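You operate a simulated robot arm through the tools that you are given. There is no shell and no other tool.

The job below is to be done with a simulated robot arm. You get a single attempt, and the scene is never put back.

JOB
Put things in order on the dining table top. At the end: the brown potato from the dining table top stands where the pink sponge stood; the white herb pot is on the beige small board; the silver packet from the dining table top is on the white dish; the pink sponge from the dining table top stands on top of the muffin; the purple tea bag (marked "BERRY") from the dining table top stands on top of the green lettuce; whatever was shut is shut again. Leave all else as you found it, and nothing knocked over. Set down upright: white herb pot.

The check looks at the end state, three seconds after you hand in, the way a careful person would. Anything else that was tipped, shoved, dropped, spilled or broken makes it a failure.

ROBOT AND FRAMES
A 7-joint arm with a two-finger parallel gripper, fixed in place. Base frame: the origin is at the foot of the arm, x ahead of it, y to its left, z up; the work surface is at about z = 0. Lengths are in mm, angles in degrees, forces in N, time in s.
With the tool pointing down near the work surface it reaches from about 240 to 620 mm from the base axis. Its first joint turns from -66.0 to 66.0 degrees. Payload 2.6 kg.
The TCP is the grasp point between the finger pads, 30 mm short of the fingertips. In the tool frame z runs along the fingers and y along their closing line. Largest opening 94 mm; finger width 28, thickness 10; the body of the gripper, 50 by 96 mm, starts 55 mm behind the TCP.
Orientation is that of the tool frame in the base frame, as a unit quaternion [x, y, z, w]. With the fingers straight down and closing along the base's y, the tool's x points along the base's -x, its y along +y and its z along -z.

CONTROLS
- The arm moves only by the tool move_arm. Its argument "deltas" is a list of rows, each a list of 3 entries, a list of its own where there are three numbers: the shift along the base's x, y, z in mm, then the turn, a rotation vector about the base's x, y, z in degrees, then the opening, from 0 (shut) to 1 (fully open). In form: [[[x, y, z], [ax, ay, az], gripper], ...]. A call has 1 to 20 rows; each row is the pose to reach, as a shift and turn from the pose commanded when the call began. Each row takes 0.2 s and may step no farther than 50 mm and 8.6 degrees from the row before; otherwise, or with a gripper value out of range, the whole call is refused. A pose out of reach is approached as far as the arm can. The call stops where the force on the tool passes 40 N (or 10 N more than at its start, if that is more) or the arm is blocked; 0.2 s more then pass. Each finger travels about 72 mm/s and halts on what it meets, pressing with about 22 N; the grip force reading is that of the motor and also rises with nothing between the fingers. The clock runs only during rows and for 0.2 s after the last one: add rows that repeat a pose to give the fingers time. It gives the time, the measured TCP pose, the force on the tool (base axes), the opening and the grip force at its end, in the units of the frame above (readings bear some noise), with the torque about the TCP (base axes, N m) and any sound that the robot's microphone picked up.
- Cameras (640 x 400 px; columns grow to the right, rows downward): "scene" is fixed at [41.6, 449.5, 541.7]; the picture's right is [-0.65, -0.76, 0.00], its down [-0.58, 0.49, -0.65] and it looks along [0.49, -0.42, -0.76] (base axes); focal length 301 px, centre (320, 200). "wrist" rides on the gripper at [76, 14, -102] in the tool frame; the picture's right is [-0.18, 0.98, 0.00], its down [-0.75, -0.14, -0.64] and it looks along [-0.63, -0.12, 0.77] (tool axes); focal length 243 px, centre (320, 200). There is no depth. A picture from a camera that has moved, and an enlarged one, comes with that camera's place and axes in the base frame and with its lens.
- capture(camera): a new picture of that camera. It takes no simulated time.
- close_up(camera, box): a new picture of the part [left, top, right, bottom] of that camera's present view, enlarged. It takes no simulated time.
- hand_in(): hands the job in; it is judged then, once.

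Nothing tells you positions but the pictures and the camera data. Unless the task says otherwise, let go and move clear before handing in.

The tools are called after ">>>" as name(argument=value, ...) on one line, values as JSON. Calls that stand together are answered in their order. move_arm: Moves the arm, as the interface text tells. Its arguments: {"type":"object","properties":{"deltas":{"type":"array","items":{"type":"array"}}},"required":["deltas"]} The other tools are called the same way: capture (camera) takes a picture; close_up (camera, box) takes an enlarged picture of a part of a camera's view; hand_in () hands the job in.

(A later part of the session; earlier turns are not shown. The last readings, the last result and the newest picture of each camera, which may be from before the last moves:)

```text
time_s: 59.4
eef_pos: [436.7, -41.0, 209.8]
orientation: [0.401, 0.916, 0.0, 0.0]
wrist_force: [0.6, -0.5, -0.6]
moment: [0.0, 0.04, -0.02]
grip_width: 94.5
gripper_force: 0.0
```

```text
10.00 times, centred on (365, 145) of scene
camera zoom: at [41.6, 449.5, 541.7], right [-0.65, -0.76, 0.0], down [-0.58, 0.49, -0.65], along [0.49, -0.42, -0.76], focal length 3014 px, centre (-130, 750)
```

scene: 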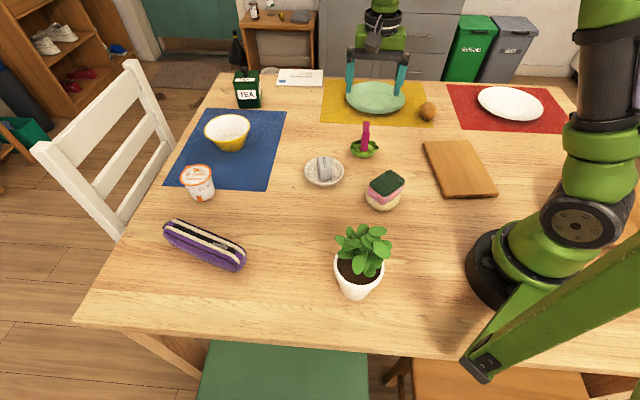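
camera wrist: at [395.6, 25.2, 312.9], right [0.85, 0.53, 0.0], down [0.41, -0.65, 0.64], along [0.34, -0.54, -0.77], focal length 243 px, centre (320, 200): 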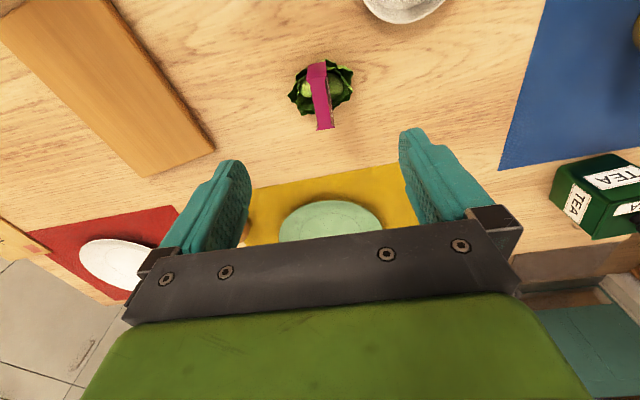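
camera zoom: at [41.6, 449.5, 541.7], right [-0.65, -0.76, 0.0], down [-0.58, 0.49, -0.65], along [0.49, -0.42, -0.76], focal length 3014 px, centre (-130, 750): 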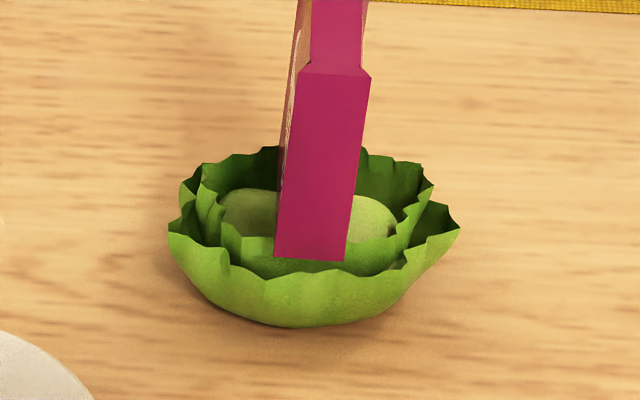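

The tea bag stands on the lettuce. The last job is the herb pot; I'll move high above it, around (180, 235), to study its shape and leaves.

>>> move_arm(deltas=[[[-25, 27, 15], [0, 0, 4.7], 1], [[-50, 55, 30], [0, 0, 9.4], 1], [[-75, 82, 45], [0, 0, 14.1], 1], [[-100, 110, 55], [0, 0, 18.8], 1], [[-125, 137, 65], [0, 0, 23.5], 1], [[-150, 165, 75], [0, 0, 28.2], 1], [[-175, 192, 80], [0, 0, 32.9], 1], [[-200, 220, 85], [0, 0, 37.6], 1], [[-228, 248, 90], [0, 0, 42.3], 1], [[-256, 275, 90], [0, 0, 47], 1], [[-256, 275, 90], [0, 0, 47], 1]])

>>> capture(camera="wrist")

>>> capture(camera="scene")

```text
time_s: 61.8
eef_pos: [179.3, 237.1, 296.7]
orientation: [0.001, 1.0, 0.0, 0.001]
wrist_force: [0.1, -0.2, -0.6]
moment: [0.01, 0.02, -0.02]
grip_width: 94.1
gripper_force: 0.0
```

```text
taken
camera wrist: at [103.8, 252.3, 400.1], right [0.19, 0.98, 0.0], down [0.75, -0.14, 0.64], along [0.63, -0.12, -0.77], focal length 243 px, centre (320, 200)
```

wrist: 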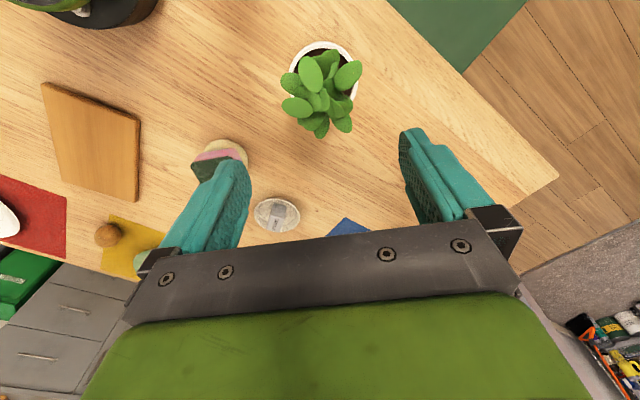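

```text
taken
```

scene: 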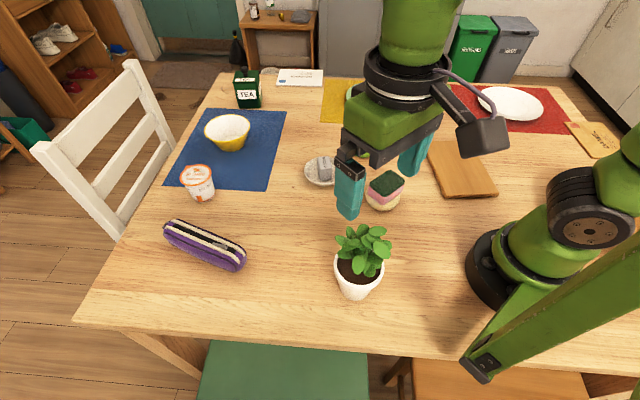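

>>> close_up(camera="wrist", box=[250, 25, 400, 150])

>>> close_up(camera="scene", box=[310, 210, 420, 310])

```text
3.20 times, centred on (325, 88) of wrist
camera zoom: at [103.8, 252.3, 400.1], right [0.19, 0.98, 0.0], down [0.75, -0.14, 0.64], along [0.63, -0.12, -0.77], focal length 776 px, centre (304, 560)
```

zoom: 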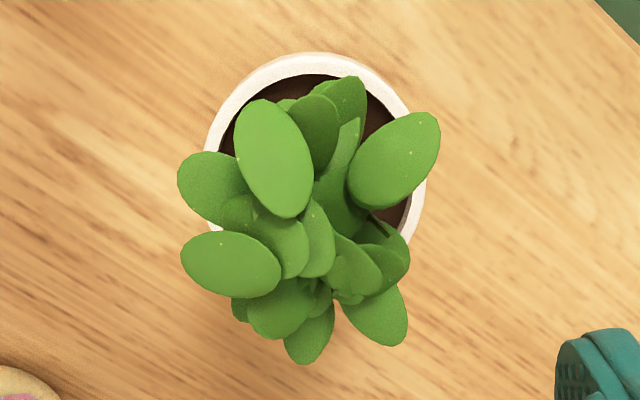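

```text
4.00 times, centred on (365, 260) of scene
camera zoom: at [41.5, 449.5, 541.7], right [-0.65, -0.76, 0.0], down [-0.58, 0.49, -0.65], along [0.49, -0.42, -0.76], focal length 1206 px, centre (140, -40)
```

zoom: 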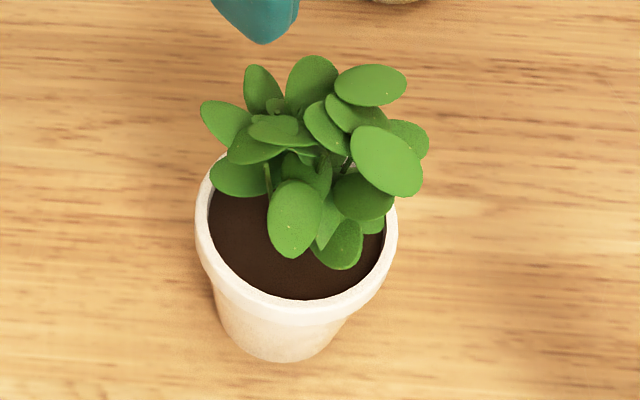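

The pot's rim is about 86 mm across at z ≈ 75, centred near (184, 241), and the leaves spread to z ≈ 158, so a top-down grip would crush them. I'll instead tip the tool nearly level and take the pot from its +x side; first I'll test that tilt in free space, high and away from the pot.

>>> move_arm(deltas=[[[30, -22, 5], [0, 0, -6], 1], [[60, -44, 10], [0, 0, -12], 1], [[90, -66, 10], [0, 0, -18], 1], [[120, -87, 10], [0, 0, -25], 1], [[120, -87, 10], [0, 0, -25], 1]])

>>> move_arm(deltas=[[[0, 0, 0], [3.5, 7.5, 0], 1], [[0, 0, 0], [7.0, 15.0, 0], 1], [[0, 0, 0], [10.4, 22.4, 0], 1], [[0, 0, 0], [13.9, 29.9, 0], 1], [[0, 0, 0], [17.3, 37.2, 0], 1], [[0, 0, 0], [20.7, 44.4, 0], 1], [[0, 0, 0], [20.7, 44.4, 0], 1]])

>>> capture(camera="scene")

>>> capture(camera="wrist")

```text
time_s: 63.0
eef_pos: [300.0, 152.9, 308.1]
orientation: [0.219, 0.976, 0.0, 0.0]
wrist_force: [-0.3, 0.1, 0.5]
moment: [0.0, 0.01, 0.0]
grip_width: 93.8
gripper_force: 0.1
```

```text
time_s: 64.6
eef_pos: [299.9, 150.9, 308.8]
orientation: [0.198, 0.888, 0.089, -0.406]
wrist_force: [1.3, 0.5, 0.0]
moment: [-0.01, -0.02, -0.01]
grip_width: 94.0
gripper_force: 0.0
```

```text
taken
```

scene: 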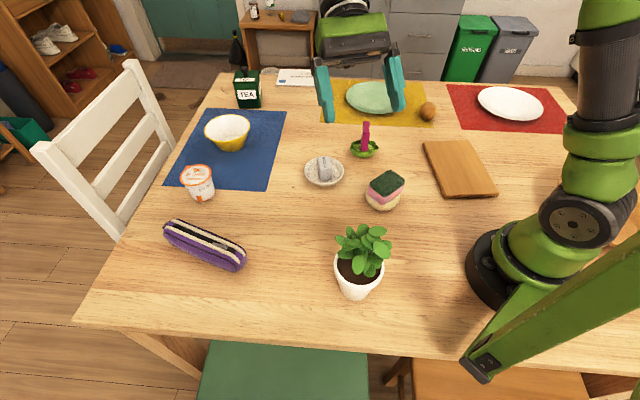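

```text
taken
camera wrist: at [331.4, 151.7, 433.9], right [0.53, 0.84, -0.14], down [0.83, -0.54, -0.15], along [-0.2, -0.04, -0.98], focal length 243 px, centre (320, 200)
```

wrist: 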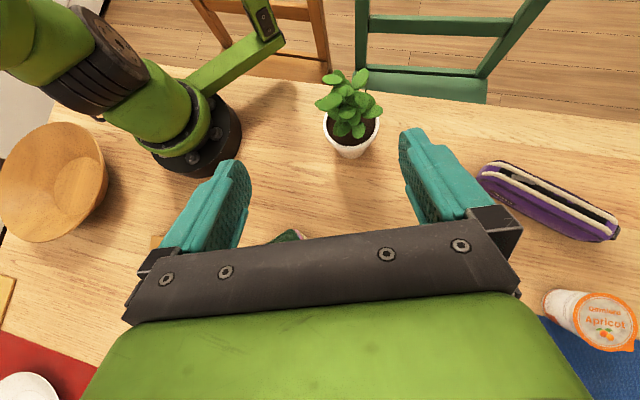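

Tilting 49° works and shows the pot nicely between the fingers. I'll continue the tilt to about 75° in free space.

>>> move_arm(deltas=[[[0, 0, 0], [3.5, 7.5, 0], 1], [[0, 0, 0], [7.0, 15.0, 0], 1], [[0, 0, 0], [10.9, 23.4, 0], 1], [[0, 0, 0], [10.9, 23.4, 0], 1]])

>>> capture(camera="scene")

>>> capture(camera="wrist")

```text
refused: row 3 steps farther than a row can; nothing moved
```

```text
taken
```

scene: 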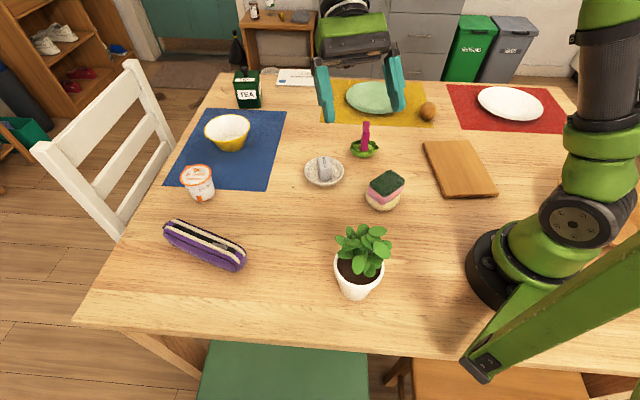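

```text
taken
camera wrist: at [331.4, 151.7, 433.9], right [0.53, 0.84, -0.14], down [0.83, -0.54, -0.15], along [-0.2, -0.04, -0.98], focal length 243 px, centre (320, 200)
```

wrist: 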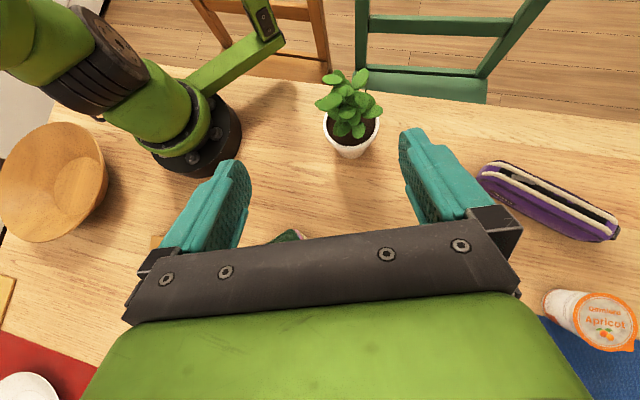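

The step limit was exceeded, so nothing moved. I'll repeat the remaining tilt in smaller steps.

>>> move_arm(deltas=[[[0, 0, 0], [2.7, 5.9, 0], 1], [[0, 0, 0], [5.5, 11.8, 0], 1], [[0, 0, 0], [8.2, 17.7, 0], 1], [[0, 0, 0], [10.9, 23.4, 0], 1], [[0, 0, 0], [10.9, 23.4, 0], 1]])

>>> capture(camera="scene")

>>> capture(camera="wrist")

```text
time_s: 65.8
eef_pos: [300.8, 150.7, 308.4]
orientation: [0.173, 0.775, 0.131, -0.594]
wrist_force: [-0.2, -0.2, 0.0]
moment: [0.02, 0.03, -0.01]
grip_width: 94.1
gripper_force: 0.1
```

```text
taken
```

scene: 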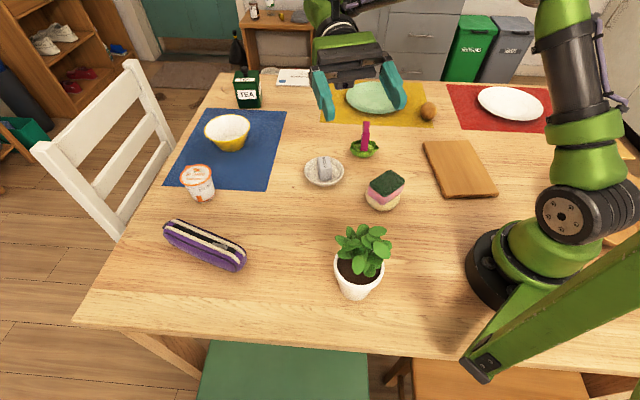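

```text
taken
camera wrist: at [379.0, 130.4, 409.5], right [0.46, 0.87, -0.18], down [0.68, -0.48, -0.56], along [-0.57, 0.13, -0.81], focal length 243 px, centre (320, 200)
```

wrist: 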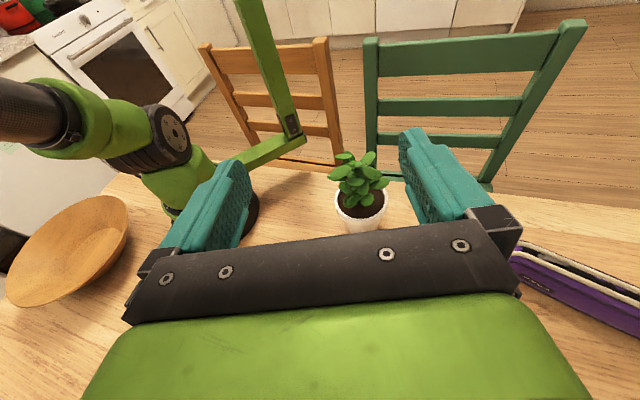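

The tool reached the near-level pose, pointing back at azimuth 155°. To stay clear of the dish I'll turn to azimuth 172° and move to a standoff on the pot's +x side, still at a safe height.

>>> move_arm(deltas=[[[0, 19, -35], [0, 0, 4.2], 1], [[-1, 38, -70], [0, 0, 8.5], 1], [[-2, 56, -105], [0, 0, 12.8], 1], [[-2.5, 74, -140], [0, 0, 17], 1], [[-2.5, 74, -150], [0, 0, 17], 1], [[-2.5, 74, -150], [0, 0, 17], 1]])

>>> capture(camera="scene")

>>> capture(camera="wrist")

```text
time_s: 67.2
eef_pos: [297.3, 222.6, 158.1]
orientation: [0.056, 0.792, 0.041, -0.606]
wrist_force: [-1.1, 0.4, -0.1]
moment: [-0.05, -0.02, 0.01]
grip_width: 94.0
gripper_force: 0.1
```

```text
taken
```

scene: 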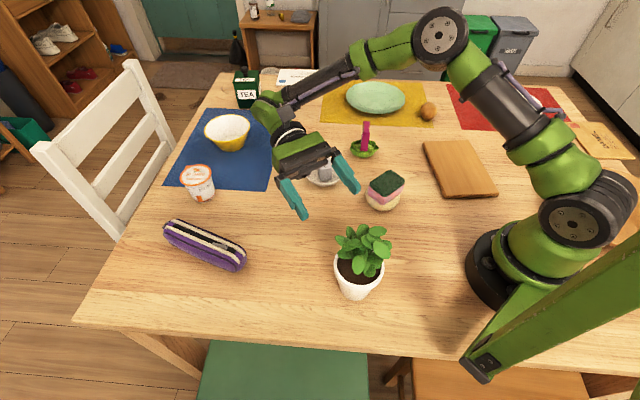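

```text
taken
camera wrist: at [378.0, 225.8, 259.9], right [0.18, 0.97, -0.18], down [0.79, -0.26, -0.56], along [-0.59, -0.04, -0.81], focal length 243 px, centre (320, 200)
```

wrist: 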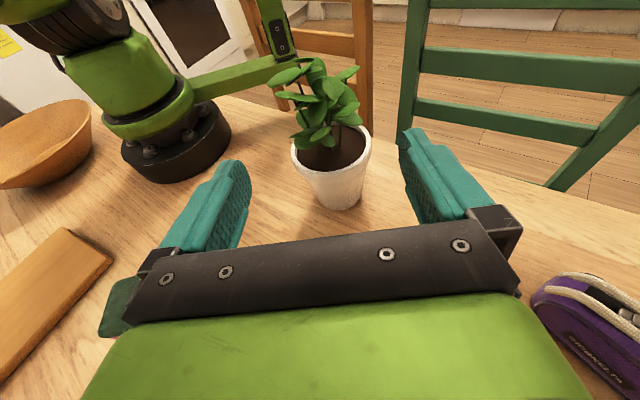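

The pot is now directly ahead of the gripper, right way up in the picture. I'll zoom in to measure it from this side.

>>> close_up(camera="wrist", box=[250, 50, 420, 220])

>>> close_up(camera="scene", box=[260, 110, 440, 310])

```text
2.35 times, centred on (335, 135) of wrist
camera zoom: at [378.0, 225.8, 259.9], right [0.18, 0.97, -0.18], down [0.79, -0.26, -0.56], along [-0.59, -0.04, -0.81], focal length 571 px, centre (285, 353)
```

zoom: 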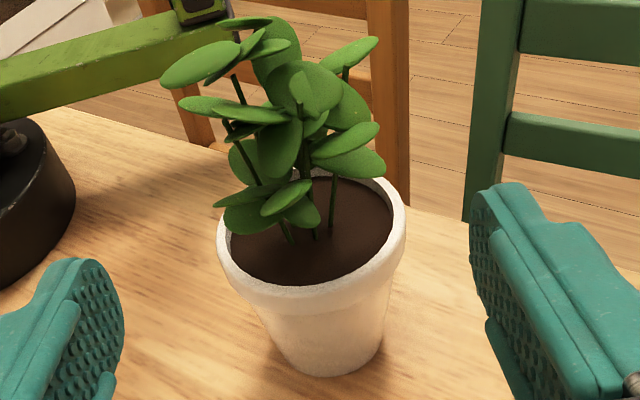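

```text
2.00 times, centred on (350, 210) of scene
camera zoom: at [41.6, 449.5, 541.7], right [-0.65, -0.76, 0.0], down [-0.58, 0.49, -0.65], along [0.49, -0.42, -0.76], focal length 603 px, centre (260, 180)
```

zoom: 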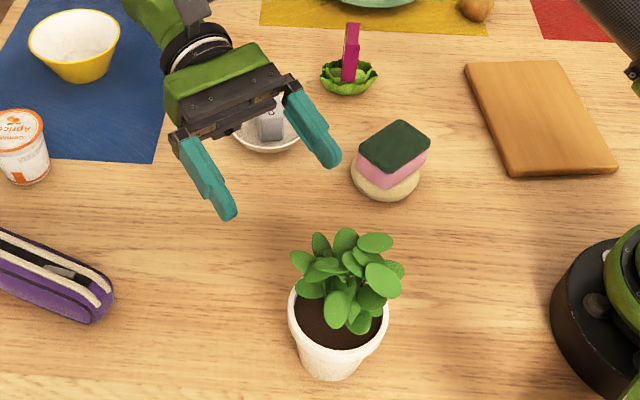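

The pot's axis is near (183, 241), rim top at z ≈ 80, and leaves stay above z ≈ 95. I'll flatten the tool a little more (8° below level) so the camera clears the leaves, then lower to grip height at the standoff.

>>> move_arm(deltas=[[[-3, 1.7, -30], [0.5, 3.5, 0], 1], [[-6, 3.5, -60], [0.96, 6.93, 0], 1], [[-6, 3.5, -85], [0.96, 6.93, 0], 1], [[-6, 3.5, -100], [0.96, 6.93, 0], 1], [[-6, 3.5, -100], [0.96, 6.93, 0], 1]])

>>> capture(camera="wrist")

>>> capture(camera="scene")

```text
time_s: 68.4
eef_pos: [290.9, 226.5, 57.7]
orientation: [0.054, 0.754, 0.045, -0.653]
wrist_force: [0.5, 0.3, 0.4]
moment: [0.0, 0.02, 0.02]
grip_width: 93.8
gripper_force: 0.1
```

```text
taken
camera wrist: at [383.3, 228.2, 148.3], right [0.16, 0.97, -0.19], down [0.72, -0.25, -0.65], along [-0.68, -0.03, -0.73], focal length 243 px, centre (320, 200)
```

wrist: 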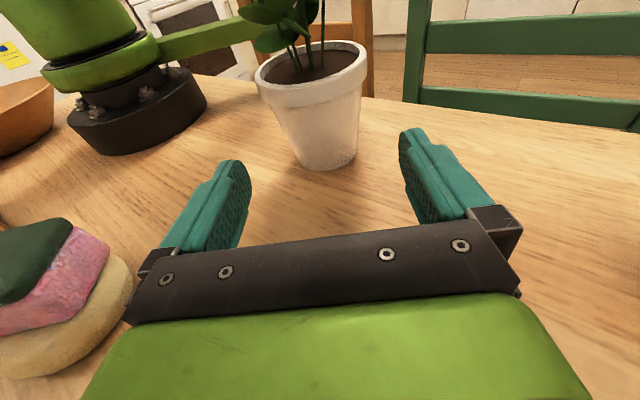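

```text
taken
```

scene: 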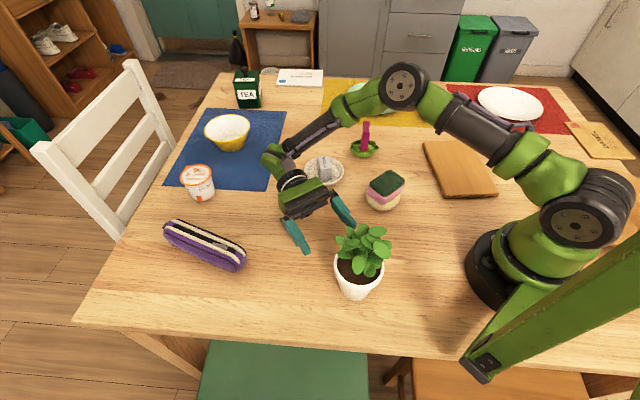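

>>> close_up(camera="wrist", box=[240, 20, 390, 180])

>>> close_up(camera="scene", box=[250, 140, 410, 310])

```text
2.50 times, centred on (315, 100) of wrist
camera zoom: at [383.3, 228.2, 148.3], right [0.16, 0.97, -0.19], down [0.72, -0.25, -0.65], along [-0.68, -0.03, -0.73], focal length 606 px, centre (332, 450)
```

zoom: 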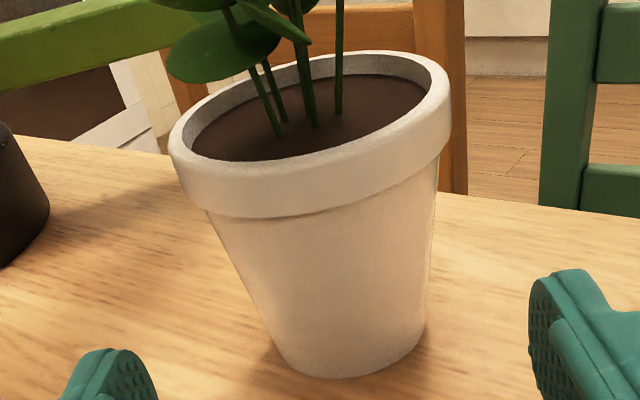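

```text
2.35 times, centred on (330, 225) of scene
camera zoom: at [41.6, 449.5, 541.7], right [-0.65, -0.76, 0.0], down [-0.58, 0.49, -0.65], along [0.49, -0.42, -0.76], focal length 709 px, centre (296, 141)
```

zoom: 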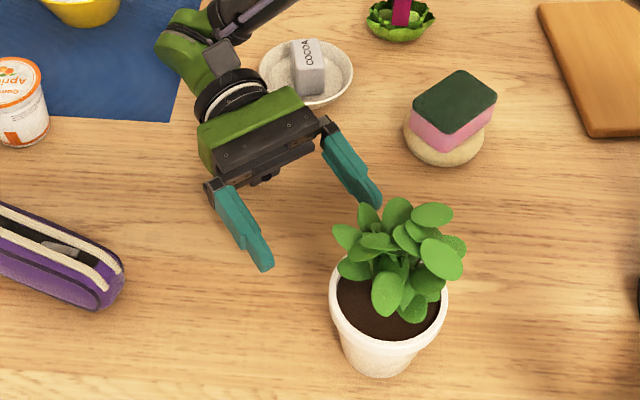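

The pot axis is at (184, 241.5) and lies within 1 mm of the gripper's centre line. I'll drop to z = 48 and slide forward so the pot's body sits between the pads just below its collar.

>>> move_arm(deltas=[[[0, 0, -5], [0, 0, 0], 1], [[0, 0, -10.5], [0, 0, 0], 1], [[-20, 2.8, -10.5], [0, 0, 0], 1], [[-40, 5.6, -10.5], [0, 0, 0], 1], [[-60, 8.4, -10.5], [0, 0, 0], 1], [[-60, 8.4, -10.5], [0, 0, 0], 1]])

>>> capture(camera="wrist")

>>> close_up(camera="scene", box=[250, 140, 410, 310])

```text
time_s: 69.8
eef_pos: [229.8, 235.1, 48.4]
orientation: [0.054, 0.755, 0.044, -0.653]
wrist_force: [0.4, 0.6, 0.4]
moment: [-0.01, 0.01, -0.01]
grip_width: 94.0
gripper_force: 0.0
```

```text
taken
camera wrist: at [322.0, 237.4, 139.3], right [0.16, 0.97, -0.19], down [0.72, -0.25, -0.65], along [-0.68, -0.03, -0.73], focal length 243 px, centre (320, 200)
```

wrist: 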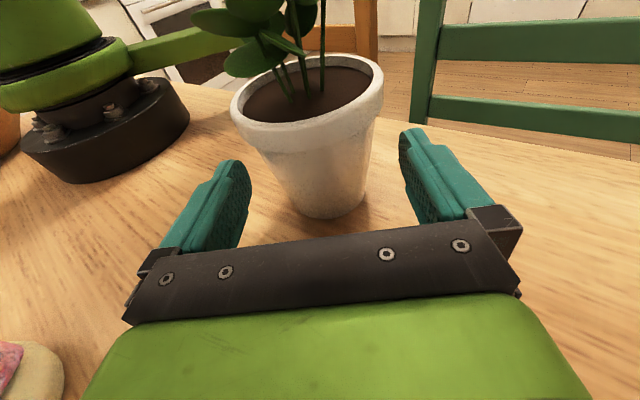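

```text
2.35 times, centred on (330, 225) of scene
camera zoom: at [41.6, 449.5, 541.7], right [-0.65, -0.76, 0.0], down [-0.58, 0.49, -0.65], along [0.49, -0.42, -0.76], focal length 709 px, centre (296, 141)
```

zoom: 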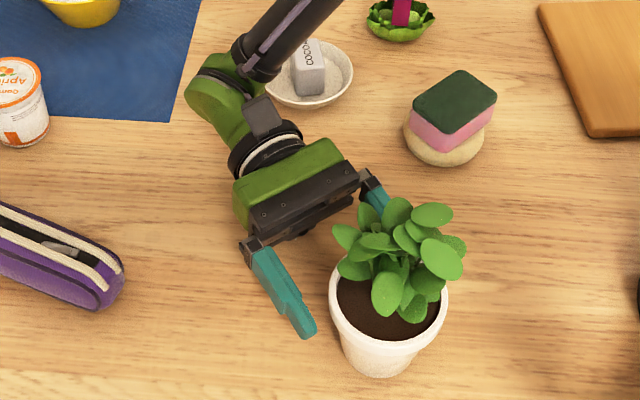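

The fingers are straddling the pot evenly. I'll slide the last 37 mm and check once more before closing.

>>> move_arm(deltas=[[[-12, 1.3, 0], [0, 0, 0], 1], [[-24, 2.6, 0], [0, 0, 0], 1], [[-36.6, 4.2, 0], [0, 0, 0], 1], [[-36.6, 4.2, 0], [0, 0, 0], 1]])

>>> capture(camera="wrist")

>>> close_up(camera="scene", box=[290, 190, 410, 310])

```text
time_s: 70.8
eef_pos: [196.0, 240.1, 46.1]
orientation: [0.054, 0.754, 0.044, -0.653]
wrist_force: [-0.4, -0.2, 0.5]
moment: [-0.01, 0.0, 0.03]
grip_width: 94.1
gripper_force: 0.1
```

```text
taken
camera wrist: at [288.1, 241.1, 138.5], right [0.16, 0.97, -0.19], down [0.72, -0.25, -0.65], along [-0.68, -0.03, -0.73], focal length 243 px, centre (320, 200)
```

wrist: 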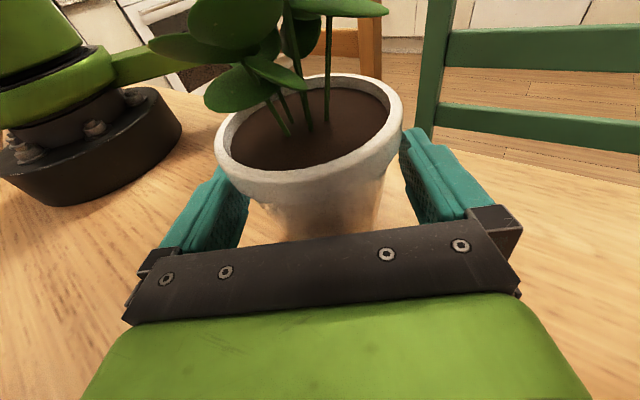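

```text
3.33 times, centred on (350, 250) of scene
camera zoom: at [41.6, 449.5, 541.7], right [-0.65, -0.76, 0.0], down [-0.58, 0.49, -0.65], along [0.49, -0.42, -0.76], focal length 1005 px, centre (220, 33)
```

zoom: 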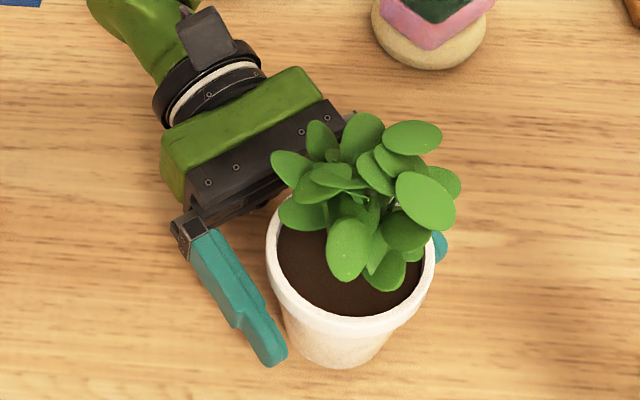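

Everything lines up and no leaves are touched. I'll move 4 mm further in and close on the pot.

>>> move_arm(deltas=[[[-4, 0.6, 0], [0, 0, 0], 1], [[-4, 0.6, 0], [0, 0, 0], 0.9], [[-4, 0.6, 0], [0, 0, 0], 0.8], [[-4, 0.6, 0], [0, 0, 0], 0.6], [[-4, 0.6, 0], [0, 0, 0], 0.4], [[-4, 0.6, 0], [0, 0, 0], 0.4], [[-4, 0.6, 0], [0, 0, 0], 0.4]])

>>> capture(camera="wrist")

>>> close_up(camera="scene", box=[290, 190, 410, 310])

```text
time_s: 72.4
eef_pos: [191.7, 239.6, 48.0]
orientation: [0.055, 0.754, 0.045, -0.653]
wrist_force: [-0.2, -0.8, 0.0]
moment: [0.03, -0.02, -0.03]
grip_width: 80.0
gripper_force: 22.0
```

```text
taken
camera wrist: at [284.0, 241.8, 139.1], right [0.16, 0.97, -0.19], down [0.72, -0.25, -0.65], along [-0.68, -0.03, -0.73], focal length 243 px, centre (320, 200)
```

wrist: 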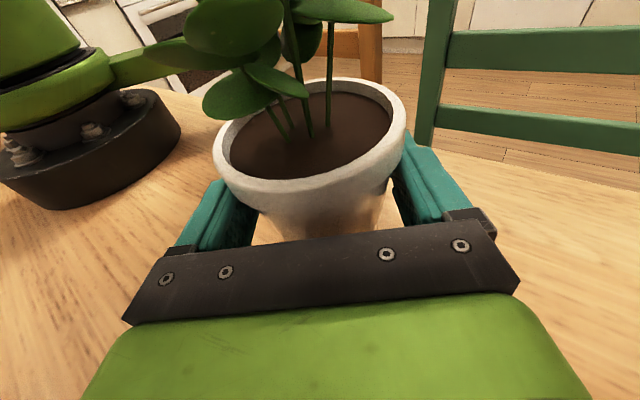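

```text
3.33 times, centred on (350, 250) of scene
camera zoom: at [41.6, 449.5, 541.7], right [-0.65, -0.76, 0.0], down [-0.58, 0.49, -0.65], along [0.49, -0.42, -0.76], focal length 1005 px, centre (220, 33)
```

zoom: 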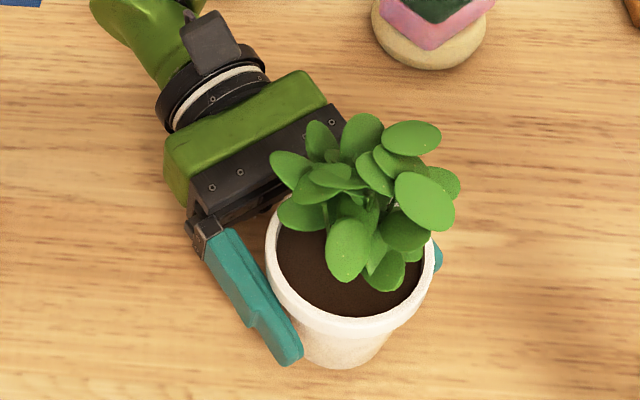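

The pot is gripped at 80 mm. I'll lift it just 8 mm and check that it stays upright.

>>> move_arm(deltas=[[[0, 0, 2], [0, 0, 0], 0.4], [[0, 0, 5], [0, 0, 0], 0.4], [[0, 0, 8], [0, 0, 0], 0.4], [[0, 0, 8], [0, 0, 0], 0.4]])

>>> capture(camera="wrist")

>>> close_up(camera="scene", box=[290, 190, 410, 310])

```text
time_s: 73.4
eef_pos: [192.0, 239.4, 56.7]
orientation: [0.054, 0.754, 0.044, -0.653]
wrist_force: [0.4, 0.4, -3.8]
moment: [0.04, -0.05, 0.05]
grip_width: 80.2
gripper_force: 22.0
```

```text
taken
camera wrist: at [283.8, 241.7, 147.0], right [0.16, 0.97, -0.19], down [0.72, -0.25, -0.65], along [-0.68, -0.03, -0.73], focal length 243 px, centre (320, 200)
```

wrist: 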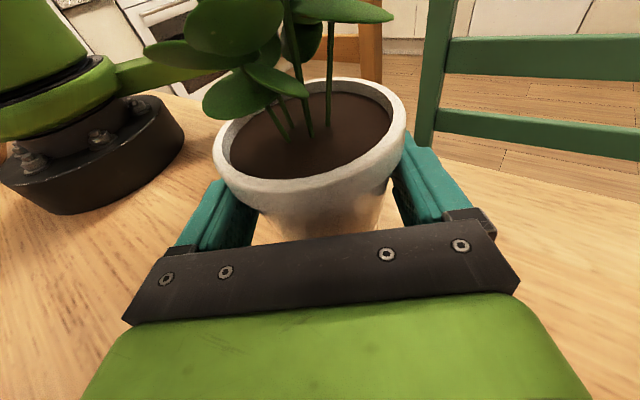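

```text
3.33 times, centred on (350, 250) of scene
camera zoom: at [41.6, 449.5, 541.7], right [-0.65, -0.76, 0.0], down [-0.58, 0.49, -0.65], along [0.49, -0.42, -0.76], focal length 1005 px, centre (220, 33)
```

zoom: 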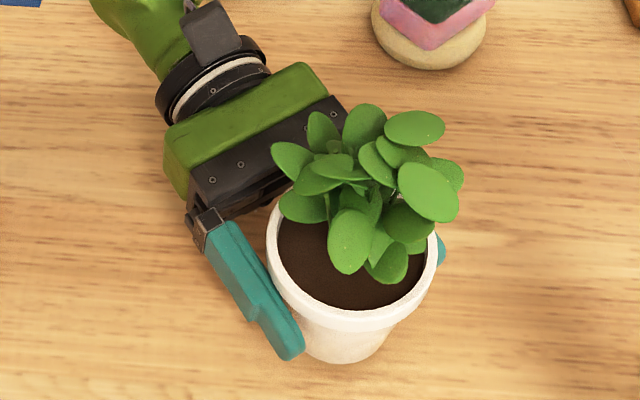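

The pot (about 4 N) came up level and rigid in the grip. I'll lift to z ≈ 150, then swing it around the base in an arc, turning the tool with it so the arm keeps the same shape, and stop midway to check.

>>> move_arm(deltas=[[[0, 0, 20], [0, 0, 0], 0.4], [[0, 0, 45], [0, 0, 0], 0.4], [[0, 0, 70], [0, 0, 0], 0.4], [[0, 0, 93], [0, 0, 0], 0.4], [[0, 0, 93], [0, 0, 0], 0.4]])

>>> capture(camera="scene")

>>> capture(camera="wrist")

```text
time_s: 74.6
eef_pos: [189.6, 239.6, 145.5]
orientation: [0.054, 0.754, 0.044, -0.653]
wrist_force: [0.3, 0.3, -3.5]
moment: [0.0, -0.05, -0.04]
grip_width: 80.2
gripper_force: 22.5
```

```text
taken
```

scene: 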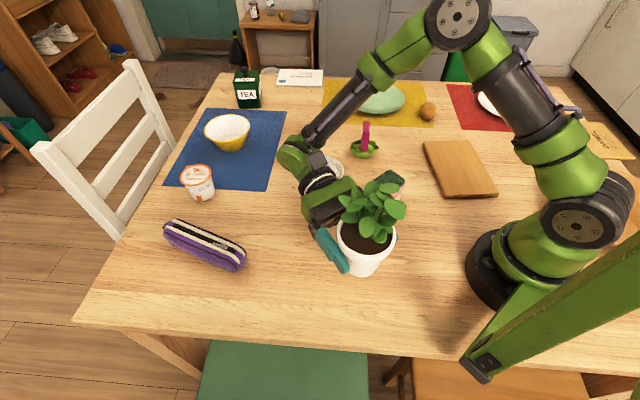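

```text
taken
camera wrist: at [282.7, 242.1, 237.6], right [0.16, 0.97, -0.19], down [0.72, -0.25, -0.65], along [-0.68, -0.03, -0.73], focal length 243 px, centre (320, 200)
```

wrist: 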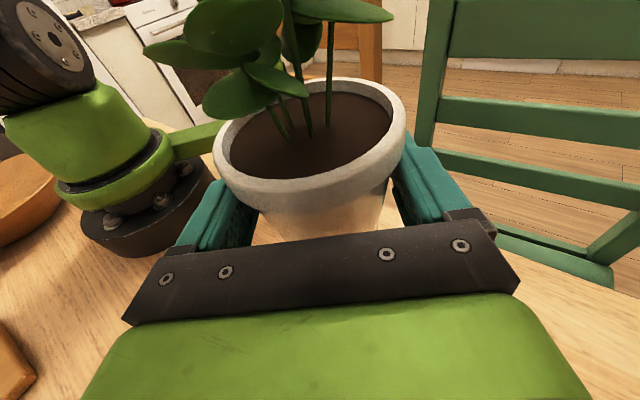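

The pot is held level with the arm well clear. I'll do the first half of the arc.

>>> move_arm(deltas=[[[20.2, -17.4, 2], [0, 0, -4.45], 0.4], [[38.8, -36.5, 2], [0, 0, -8.9], 0.4], [[55.8, -57.1, 2], [0, 0, -13.35], 0.4], [[70.8, -79.2, 2], [0, 0, -17.8], 0.4], [[83.9, -102.5, 2], [0, 0, -22.25], 0.4], [[95, -126.9, 2], [0, 0, -26.7], 0.4], [[103.9, -152.1, 2], [0, 0, -31.15], 0.4], [[110.6, -178, 2], [0, 0, -35.6], 0.4], [[115, -204.4, 2], [0, 0, -40.05], 0.4], [[115, -204.4, 2], [0, 0, -40.05], 0.4]])

>>> capture(camera="scene")

>>> capture(camera="wrist")

```text
time_s: 76.8
eef_pos: [305.8, 34.3, 151.7]
orientation: [0.31, 0.69, 0.266, -0.598]
wrist_force: [-0.4, 0.3, -3.6]
moment: [-0.03, 0.0, 0.0]
grip_width: 80.2
gripper_force: 22.3
```

```text
taken
```

scene: 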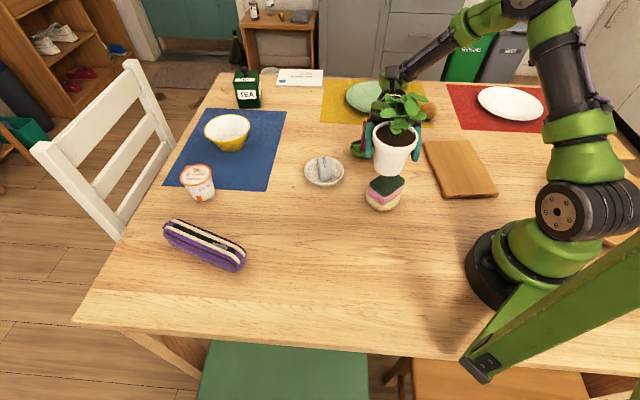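

```text
taken
camera wrist: at [377.5, -23.0, 242.2], right [0.75, 0.64, -0.19], down [0.39, -0.65, -0.65], along [-0.54, 0.42, -0.73], focal length 243 px, centre (320, 200)
```

wrist: 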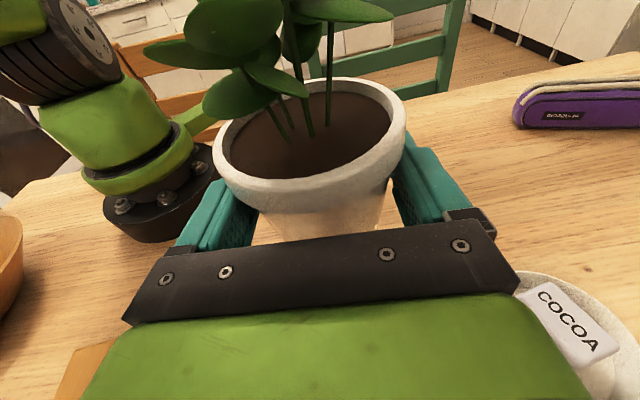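

All clear so far. I'll complete the second half of the arc to above the board.

>>> move_arm(deltas=[[[2.1, -26.8, 0], [0, 0, -4.45], 0.4], [[1.9, -53.6, 0], [0, 0, -8.9], 0.4], [[-0.5, -80.3, 0], [0, 0, -13.35], 0.4], [[-5.4, -106.7, 0], [0, 0, -17.8], 0.4], [[-12.5, -132.7, 0], [0, 0, -22.25], 0.4], [[-21.7, -157.9, 0], [0, 0, -26.7], 0.4], [[-33.2, -182.2, 0], [0, 0, -31.15], 0.4], [[-46.7, -205.4, 0], [0, 0, -35.6], 0.4], [[-62.2, -227.5, 0], [0, 0, -40.05], 0.4], [[-62.2, -227.5, 0], [0, 0, -40.05], 0.4]])

>>> capture(camera="scene")

>>> capture(camera="wrist")

```text
time_s: 79.0
eef_pos: [244.3, -191.3, 149.7]
orientation: [0.527, 0.542, 0.455, -0.471]
wrist_force: [0.0, 0.3, -4.4]
moment: [-0.04, 0.01, -0.01]
grip_width: 79.8
gripper_force: 22.2
```

```text
taken
```

scene: 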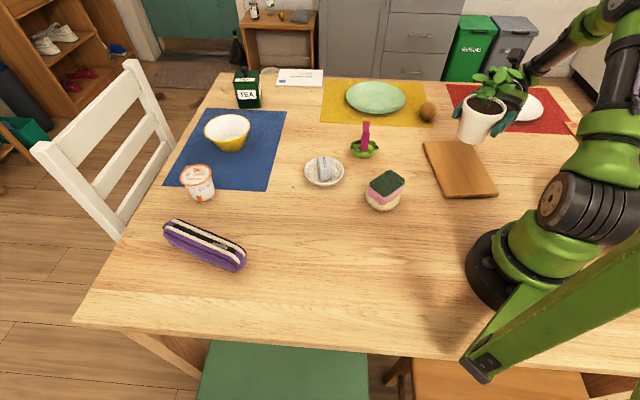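

```text
taken
camera wrist: at [262.9, -281.4, 240.8], right [0.98, 0.0, -0.19], down [-0.12, -0.75, -0.65], along [-0.14, 0.66, -0.73], focal length 243 px, centre (320, 200)
```

wrist: 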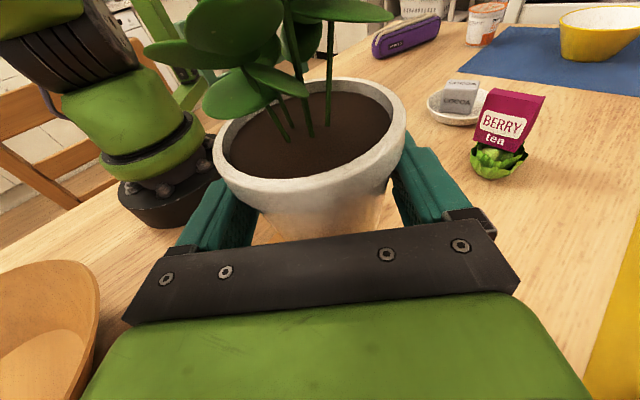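

The pot is above the board and everything else still stands. I'll lower it to about 8 mm above the board and check.

>>> move_arm(deltas=[[[0, 0, -25], [0, 0, 0], 0.4], [[0, 0, -50], [0, 0, 0], 0.4], [[0, 0, -70], [0, 0, 0], 0.4], [[0, 0, -78], [0, 0, 0], 0.4], [[0, 0, -78], [0, 0, 0], 0.4]])

>>> close_up(camera="scene", box=[400, 60, 560, 220])

>>> capture(camera="wrist")

```text
time_s: 80.2
eef_pos: [243.9, -191.5, 70.0]
orientation: [0.527, 0.542, 0.455, -0.471]
wrist_force: [-0.3, 0.1, -3.8]
moment: [-0.04, 0.0, 0.05]
grip_width: 79.9
gripper_force: 21.8
```

```text
2.50 times, centred on (480, 140) of scene
camera zoom: at [41.6, 449.4, 541.7], right [-0.65, -0.76, 0.0], down [-0.58, 0.49, -0.65], along [0.49, -0.42, -0.76], focal length 754 px, centre (-80, 350)
```

zoom: 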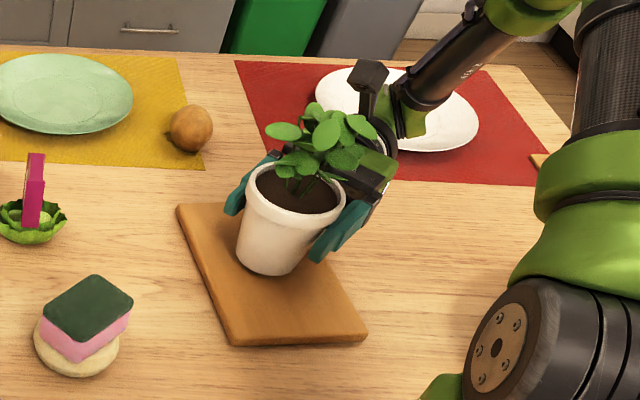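

```text
taken
camera wrist: at [262.4, -281.0, 161.0], right [0.98, 0.01, -0.19], down [-0.12, -0.75, -0.65], along [-0.14, 0.66, -0.73], focal length 243 px, centre (320, 200)
```

wrist: 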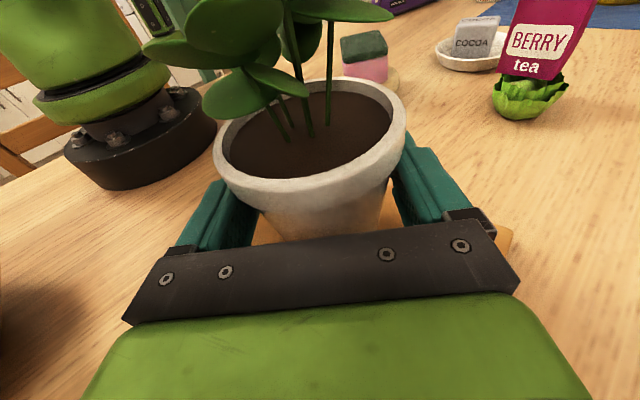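

The pot hangs upright over the middle of the board. I'll lower the last millimetres in small steps with the force in view.

>>> move_arm(deltas=[[[0, 0, -3], [0, 0, 0], 0.4], [[0, 0, -5], [0, 0, 0], 0.4], [[0, 0, -6.5], [0, 0, 0], 0.4], [[0, 0, -6.5], [0, 0, 0], 0.4]])

```text
time_s: 81.2
eef_pos: [243.1, -191.4, 65.5]
orientation: [0.527, 0.543, 0.454, -0.471]
wrist_force: [0.3, 0.4, -4.5]
moment: [-0.02, -0.01, -0.04]
grip_width: 79.6
gripper_force: 21.7
```

>>> move_arm(deltas=[[[0, 0, -1], [0, 0, 0], 0.4], [[0, 0, -2], [0, 0, 0], 0.4], [[0, 0, -2], [0, 0, 0], 0.4]])

>>> close_up(camera="scene", box=[430, 100, 510, 200])

```text
time_s: 82.0
eef_pos: [244.4, -192.0, 64.9]
orientation: [0.526, 0.542, 0.454, -0.472]
wrist_force: [0.1, -0.1, -3.2]
moment: [-0.07, -0.02, -0.02]
grip_width: 79.8
gripper_force: 21.9
```

```text
4.00 times, centred on (470, 150) of scene
camera zoom: at [41.6, 449.4, 541.7], right [-0.65, -0.76, 0.0], down [-0.58, 0.49, -0.65], along [0.49, -0.42, -0.76], focal length 1206 px, centre (-280, 400)
```

zoom: 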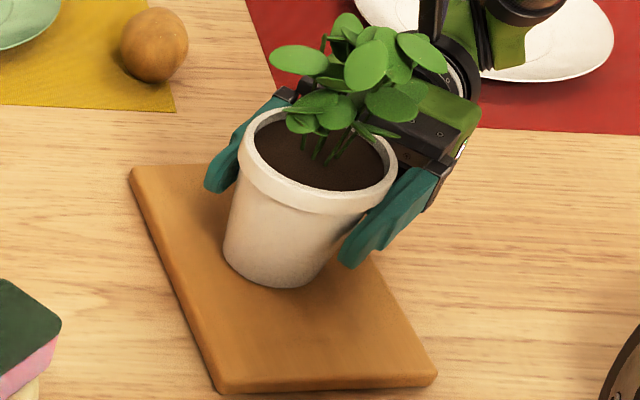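

>>> move_arm(deltas=[[[0, 0, -0.8], [0, 0, 0], 0.4], [[0, 0, -1.6], [0, 0, 0], 0.4], [[0, 0, -1.6], [0, 0, 0], 0.4]])

```text
time_s: 82.8
eef_pos: [244.4, -190.1, 63.2]
orientation: [0.527, 0.542, 0.455, -0.472]
wrist_force: [-0.8, -0.6, -4.1]
moment: [-0.05, -0.02, -0.02]
grip_width: 79.8
gripper_force: 21.9
```

>>> move_arm(deltas=[[[0, 0, -0.8], [0, 0, 0], 0.4], [[0, 0, -1.6], [0, 0, 0], 0.4], [[0, 0, -1.6], [0, 0, 0], 0.4]])

```text
time_s: 83.6
eef_pos: [244.7, -193.4, 61.6]
orientation: [0.527, 0.542, 0.455, -0.471]
wrist_force: [-2.6, -2.7, 5.5]
moment: [0.12, 0.03, 0.03]
grip_width: 79.2
gripper_force: 22.2
```

The pot is on the board (about 9 N of contact). I'll ease off slightly, open the fingers gradually, and look before backing out.

>>> move_arm(deltas=[[[0, 0, 0.5], [0, 0, 0], 0.4], [[0, 0, 0.5], [0, 0, 0], 0.4], [[0, 0, 0.5], [0, 0, 0], 0.87], [[0, 0, 0.5], [0, 0, 0], 0.92], [[0, 0, 0.5], [0, 0, 0], 1], [[0, 0, 0.5], [0, 0, 0], 1]])

>>> capture(camera="wrist")

>>> close_up(camera="scene", box=[430, 100, 510, 200])

```text
time_s: 85.0
eef_pos: [244.5, -192.1, 60.5]
orientation: [0.527, 0.542, 0.454, -0.471]
wrist_force: [0.2, -0.6, -0.1]
moment: [0.03, -0.01, 0.0]
grip_width: 93.9
gripper_force: 0.0
```

```text
taken
camera wrist: at [262.5, -281.2, 152.4], right [0.98, 0.01, -0.19], down [-0.12, -0.75, -0.65], along [-0.14, 0.66, -0.73], focal length 243 px, centre (320, 200)
```

wrist: 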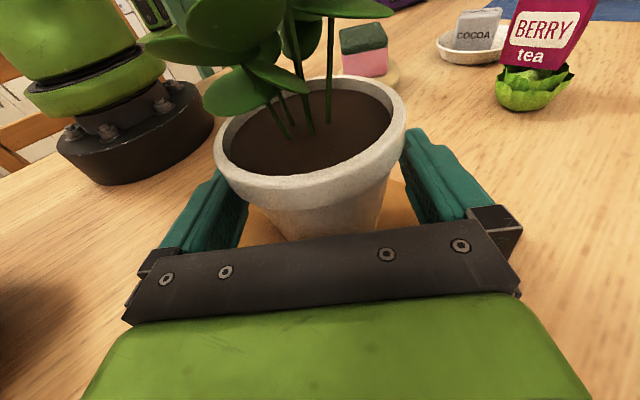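

```text
4.00 times, centred on (470, 150) of scene
camera zoom: at [41.6, 449.5, 541.7], right [-0.65, -0.76, 0.0], down [-0.58, 0.49, -0.65], along [0.49, -0.42, -0.76], focal length 1206 px, centre (-280, 400)
```

zoom: 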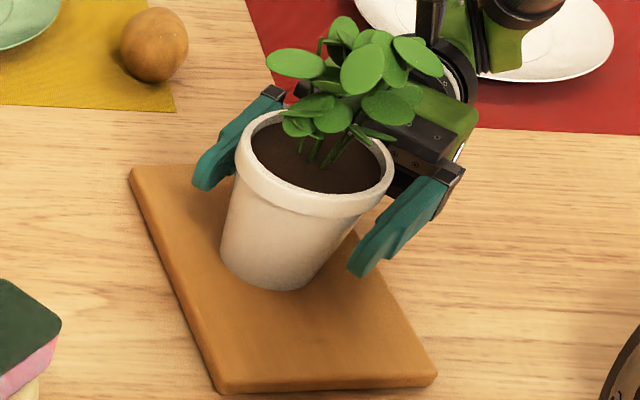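

The pot stands free and upright on the board. I'll back the gripper straight out 70 mm at the same height, then rise away from the leaves.

>>> move_arm(deltas=[[[0.4, -12, 0], [0, 0, 0], 1], [[0.8, -26, 0], [0, 0, 0], 1], [[1.3, -42, 1], [0, 0, 0], 1], [[1.8, -58, 3], [0, 0, 0], 1], [[2.2, -72, 6], [0, 0, 0], 1], [[2.2, -72, 6], [0, 0, 0], 1]])

>>> capture(camera="wrist")

>>> close_up(camera="scene", box=[400, 60, 560, 220])

```text
time_s: 86.4
eef_pos: [246.2, -263.5, 67.4]
orientation: [0.527, 0.542, 0.454, -0.471]
wrist_force: [0.0, 1.1, -0.3]
moment: [0.02, -0.01, 0.0]
grip_width: 94.0
gripper_force: 0.0
```

```text
taken
camera wrist: at [264.6, -354.1, 157.8], right [0.98, 0.0, -0.19], down [-0.12, -0.75, -0.65], along [-0.14, 0.66, -0.73], focal length 243 px, centre (320, 200)
```

wrist: 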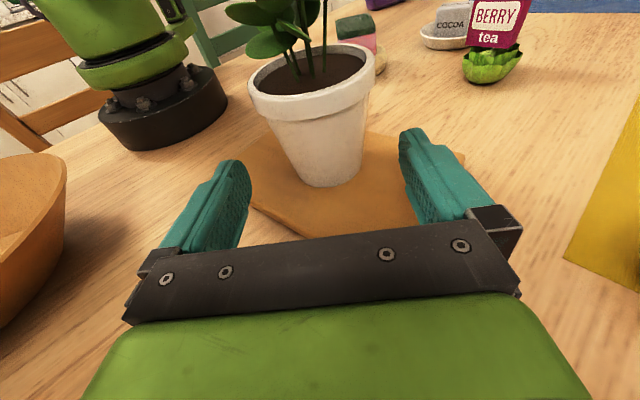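

```text
2.50 times, centred on (480, 140) of scene
camera zoom: at [41.6, 449.4, 541.7], right [-0.65, -0.76, 0.0], down [-0.58, 0.49, -0.65], along [0.49, -0.42, -0.76], focal length 754 px, centre (-80, 350)
```

zoom: 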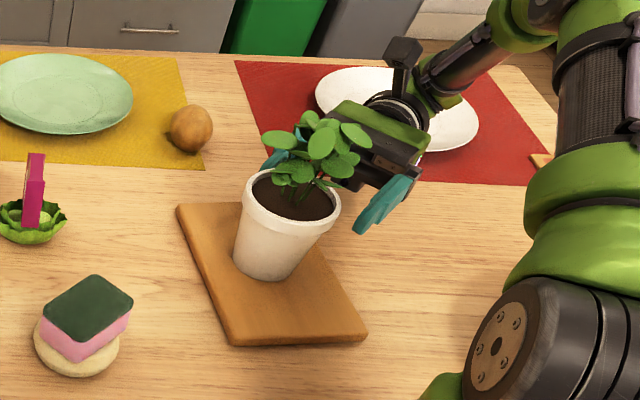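

The gripper is out from around the pot. I'll rise straight up to a safe height.

>>> move_arm(deltas=[[[0.3, -8, 8], [0, 0, 0], 1], [[0.3, -10, 28], [0, 0, 0], 1], [[0.3, -10, 55], [0, 0, 0], 1], [[0.3, -10, 90], [0, 0, 0], 1], [[0.3, -10, 130], [0, 0, 0], 1], [[0.3, -10, 170], [0, 0, 0], 1], [[0.3, -10, 200], [0, 0, 0], 1], [[0.3, -10, 200], [0, 0, 0], 1]])

>>> capture(camera="scene")

>>> capture(camera="wrist")

```text
time_s: 88.2
eef_pos: [266.9, -194.6, 212.7]
orientation: [0.526, 0.543, 0.453, -0.472]
wrist_force: [0.5, 0.2, -0.6]
moment: [0.0, 0.02, 0.03]
grip_width: 94.1
gripper_force: 0.1
out of reach, approached as far as the arm can: row 1, 2, 3, 4, 5, 6, 7, 8
```

```text
taken
```

scene: 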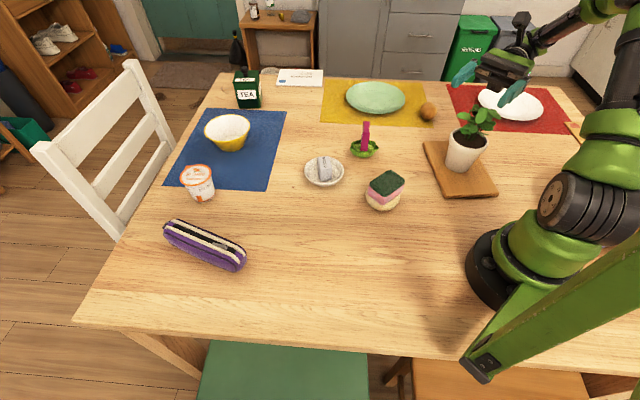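

```text
taken
camera wrist: at [285.3, -284.6, 303.6], right [0.98, 0.01, -0.19], down [-0.12, -0.75, -0.65], along [-0.14, 0.66, -0.73], focal length 243 px, centre (320, 200)
```

wrist: 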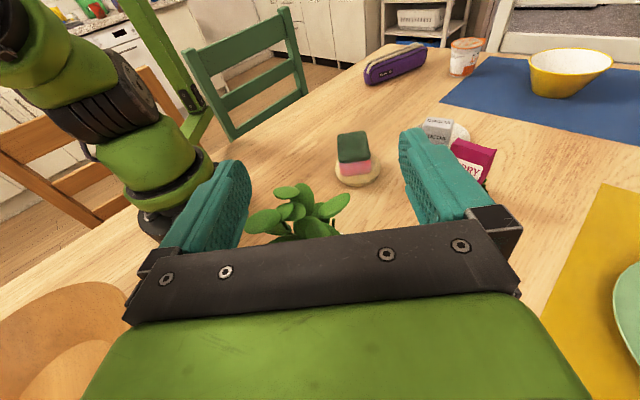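

The arm could not hold that retreat line and drifted back over the plant while rising. I need to check the pot wasn't touched.

>>> close_up(camera="scene", box=[400, 60, 560, 220])

>>> close_up(camera="scene", box=[430, 100, 510, 200])

```text
2.50 times, centred on (480, 140) of scene
camera zoom: at [41.6, 449.5, 541.7], right [-0.65, -0.76, 0.0], down [-0.58, 0.49, -0.65], along [0.49, -0.42, -0.76], focal length 754 px, centre (-80, 350)
```

zoom: 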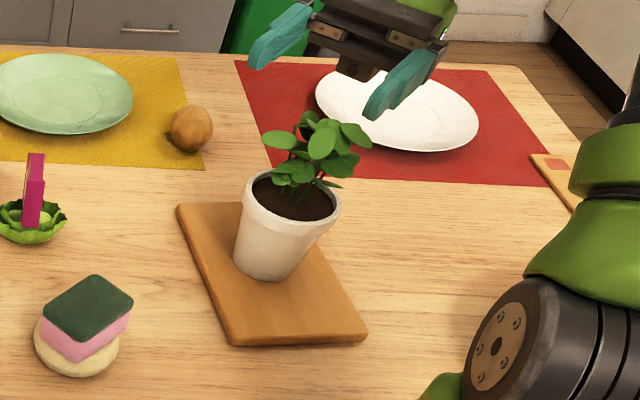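

```text
4.00 times, centred on (470, 150) of scene
camera zoom: at [41.6, 449.5, 541.7], right [-0.65, -0.76, 0.0], down [-0.58, 0.49, -0.65], along [0.49, -0.42, -0.76], focal length 1206 px, centre (-280, 400)
```

zoom: 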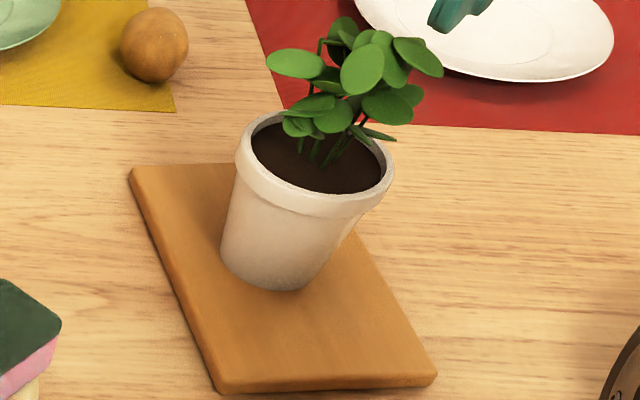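

The pot and leaves are exactly where they were, so nothing was touched. I'll now move the gripper up and inward, away from the plant.

>>> move_arm(deltas=[[[5, 15, 25], [0, 0, 0], 1], [[10, 40, 50], [0, 0, 0], 1], [[20, 70, 75], [0, 0, 0], 1], [[30, 100, 95], [0, 0, 0], 1], [[40, 130, 95], [0, 0, 0], 1], [[40, 130, 95], [0, 0, 0], 1]])

>>> capture(camera="scene")

```text
time_s: 89.6
eef_pos: [303.5, -65.4, 301.0]
orientation: [0.527, 0.542, 0.455, -0.471]
wrist_force: [0.9, -0.2, -0.6]
moment: [0.02, 0.0, 0.02]
grip_width: 94.1
gripper_force: 0.0
```

```text
taken
```

scene: 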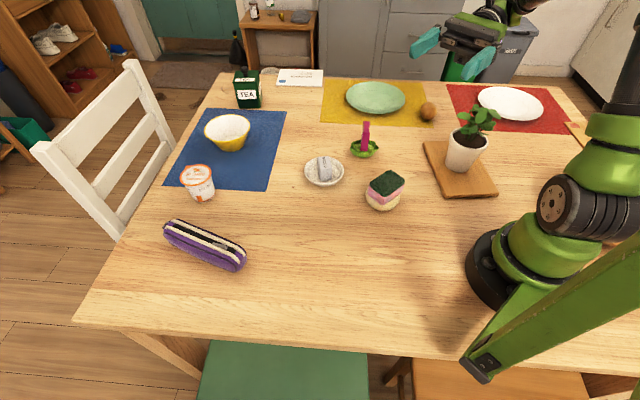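

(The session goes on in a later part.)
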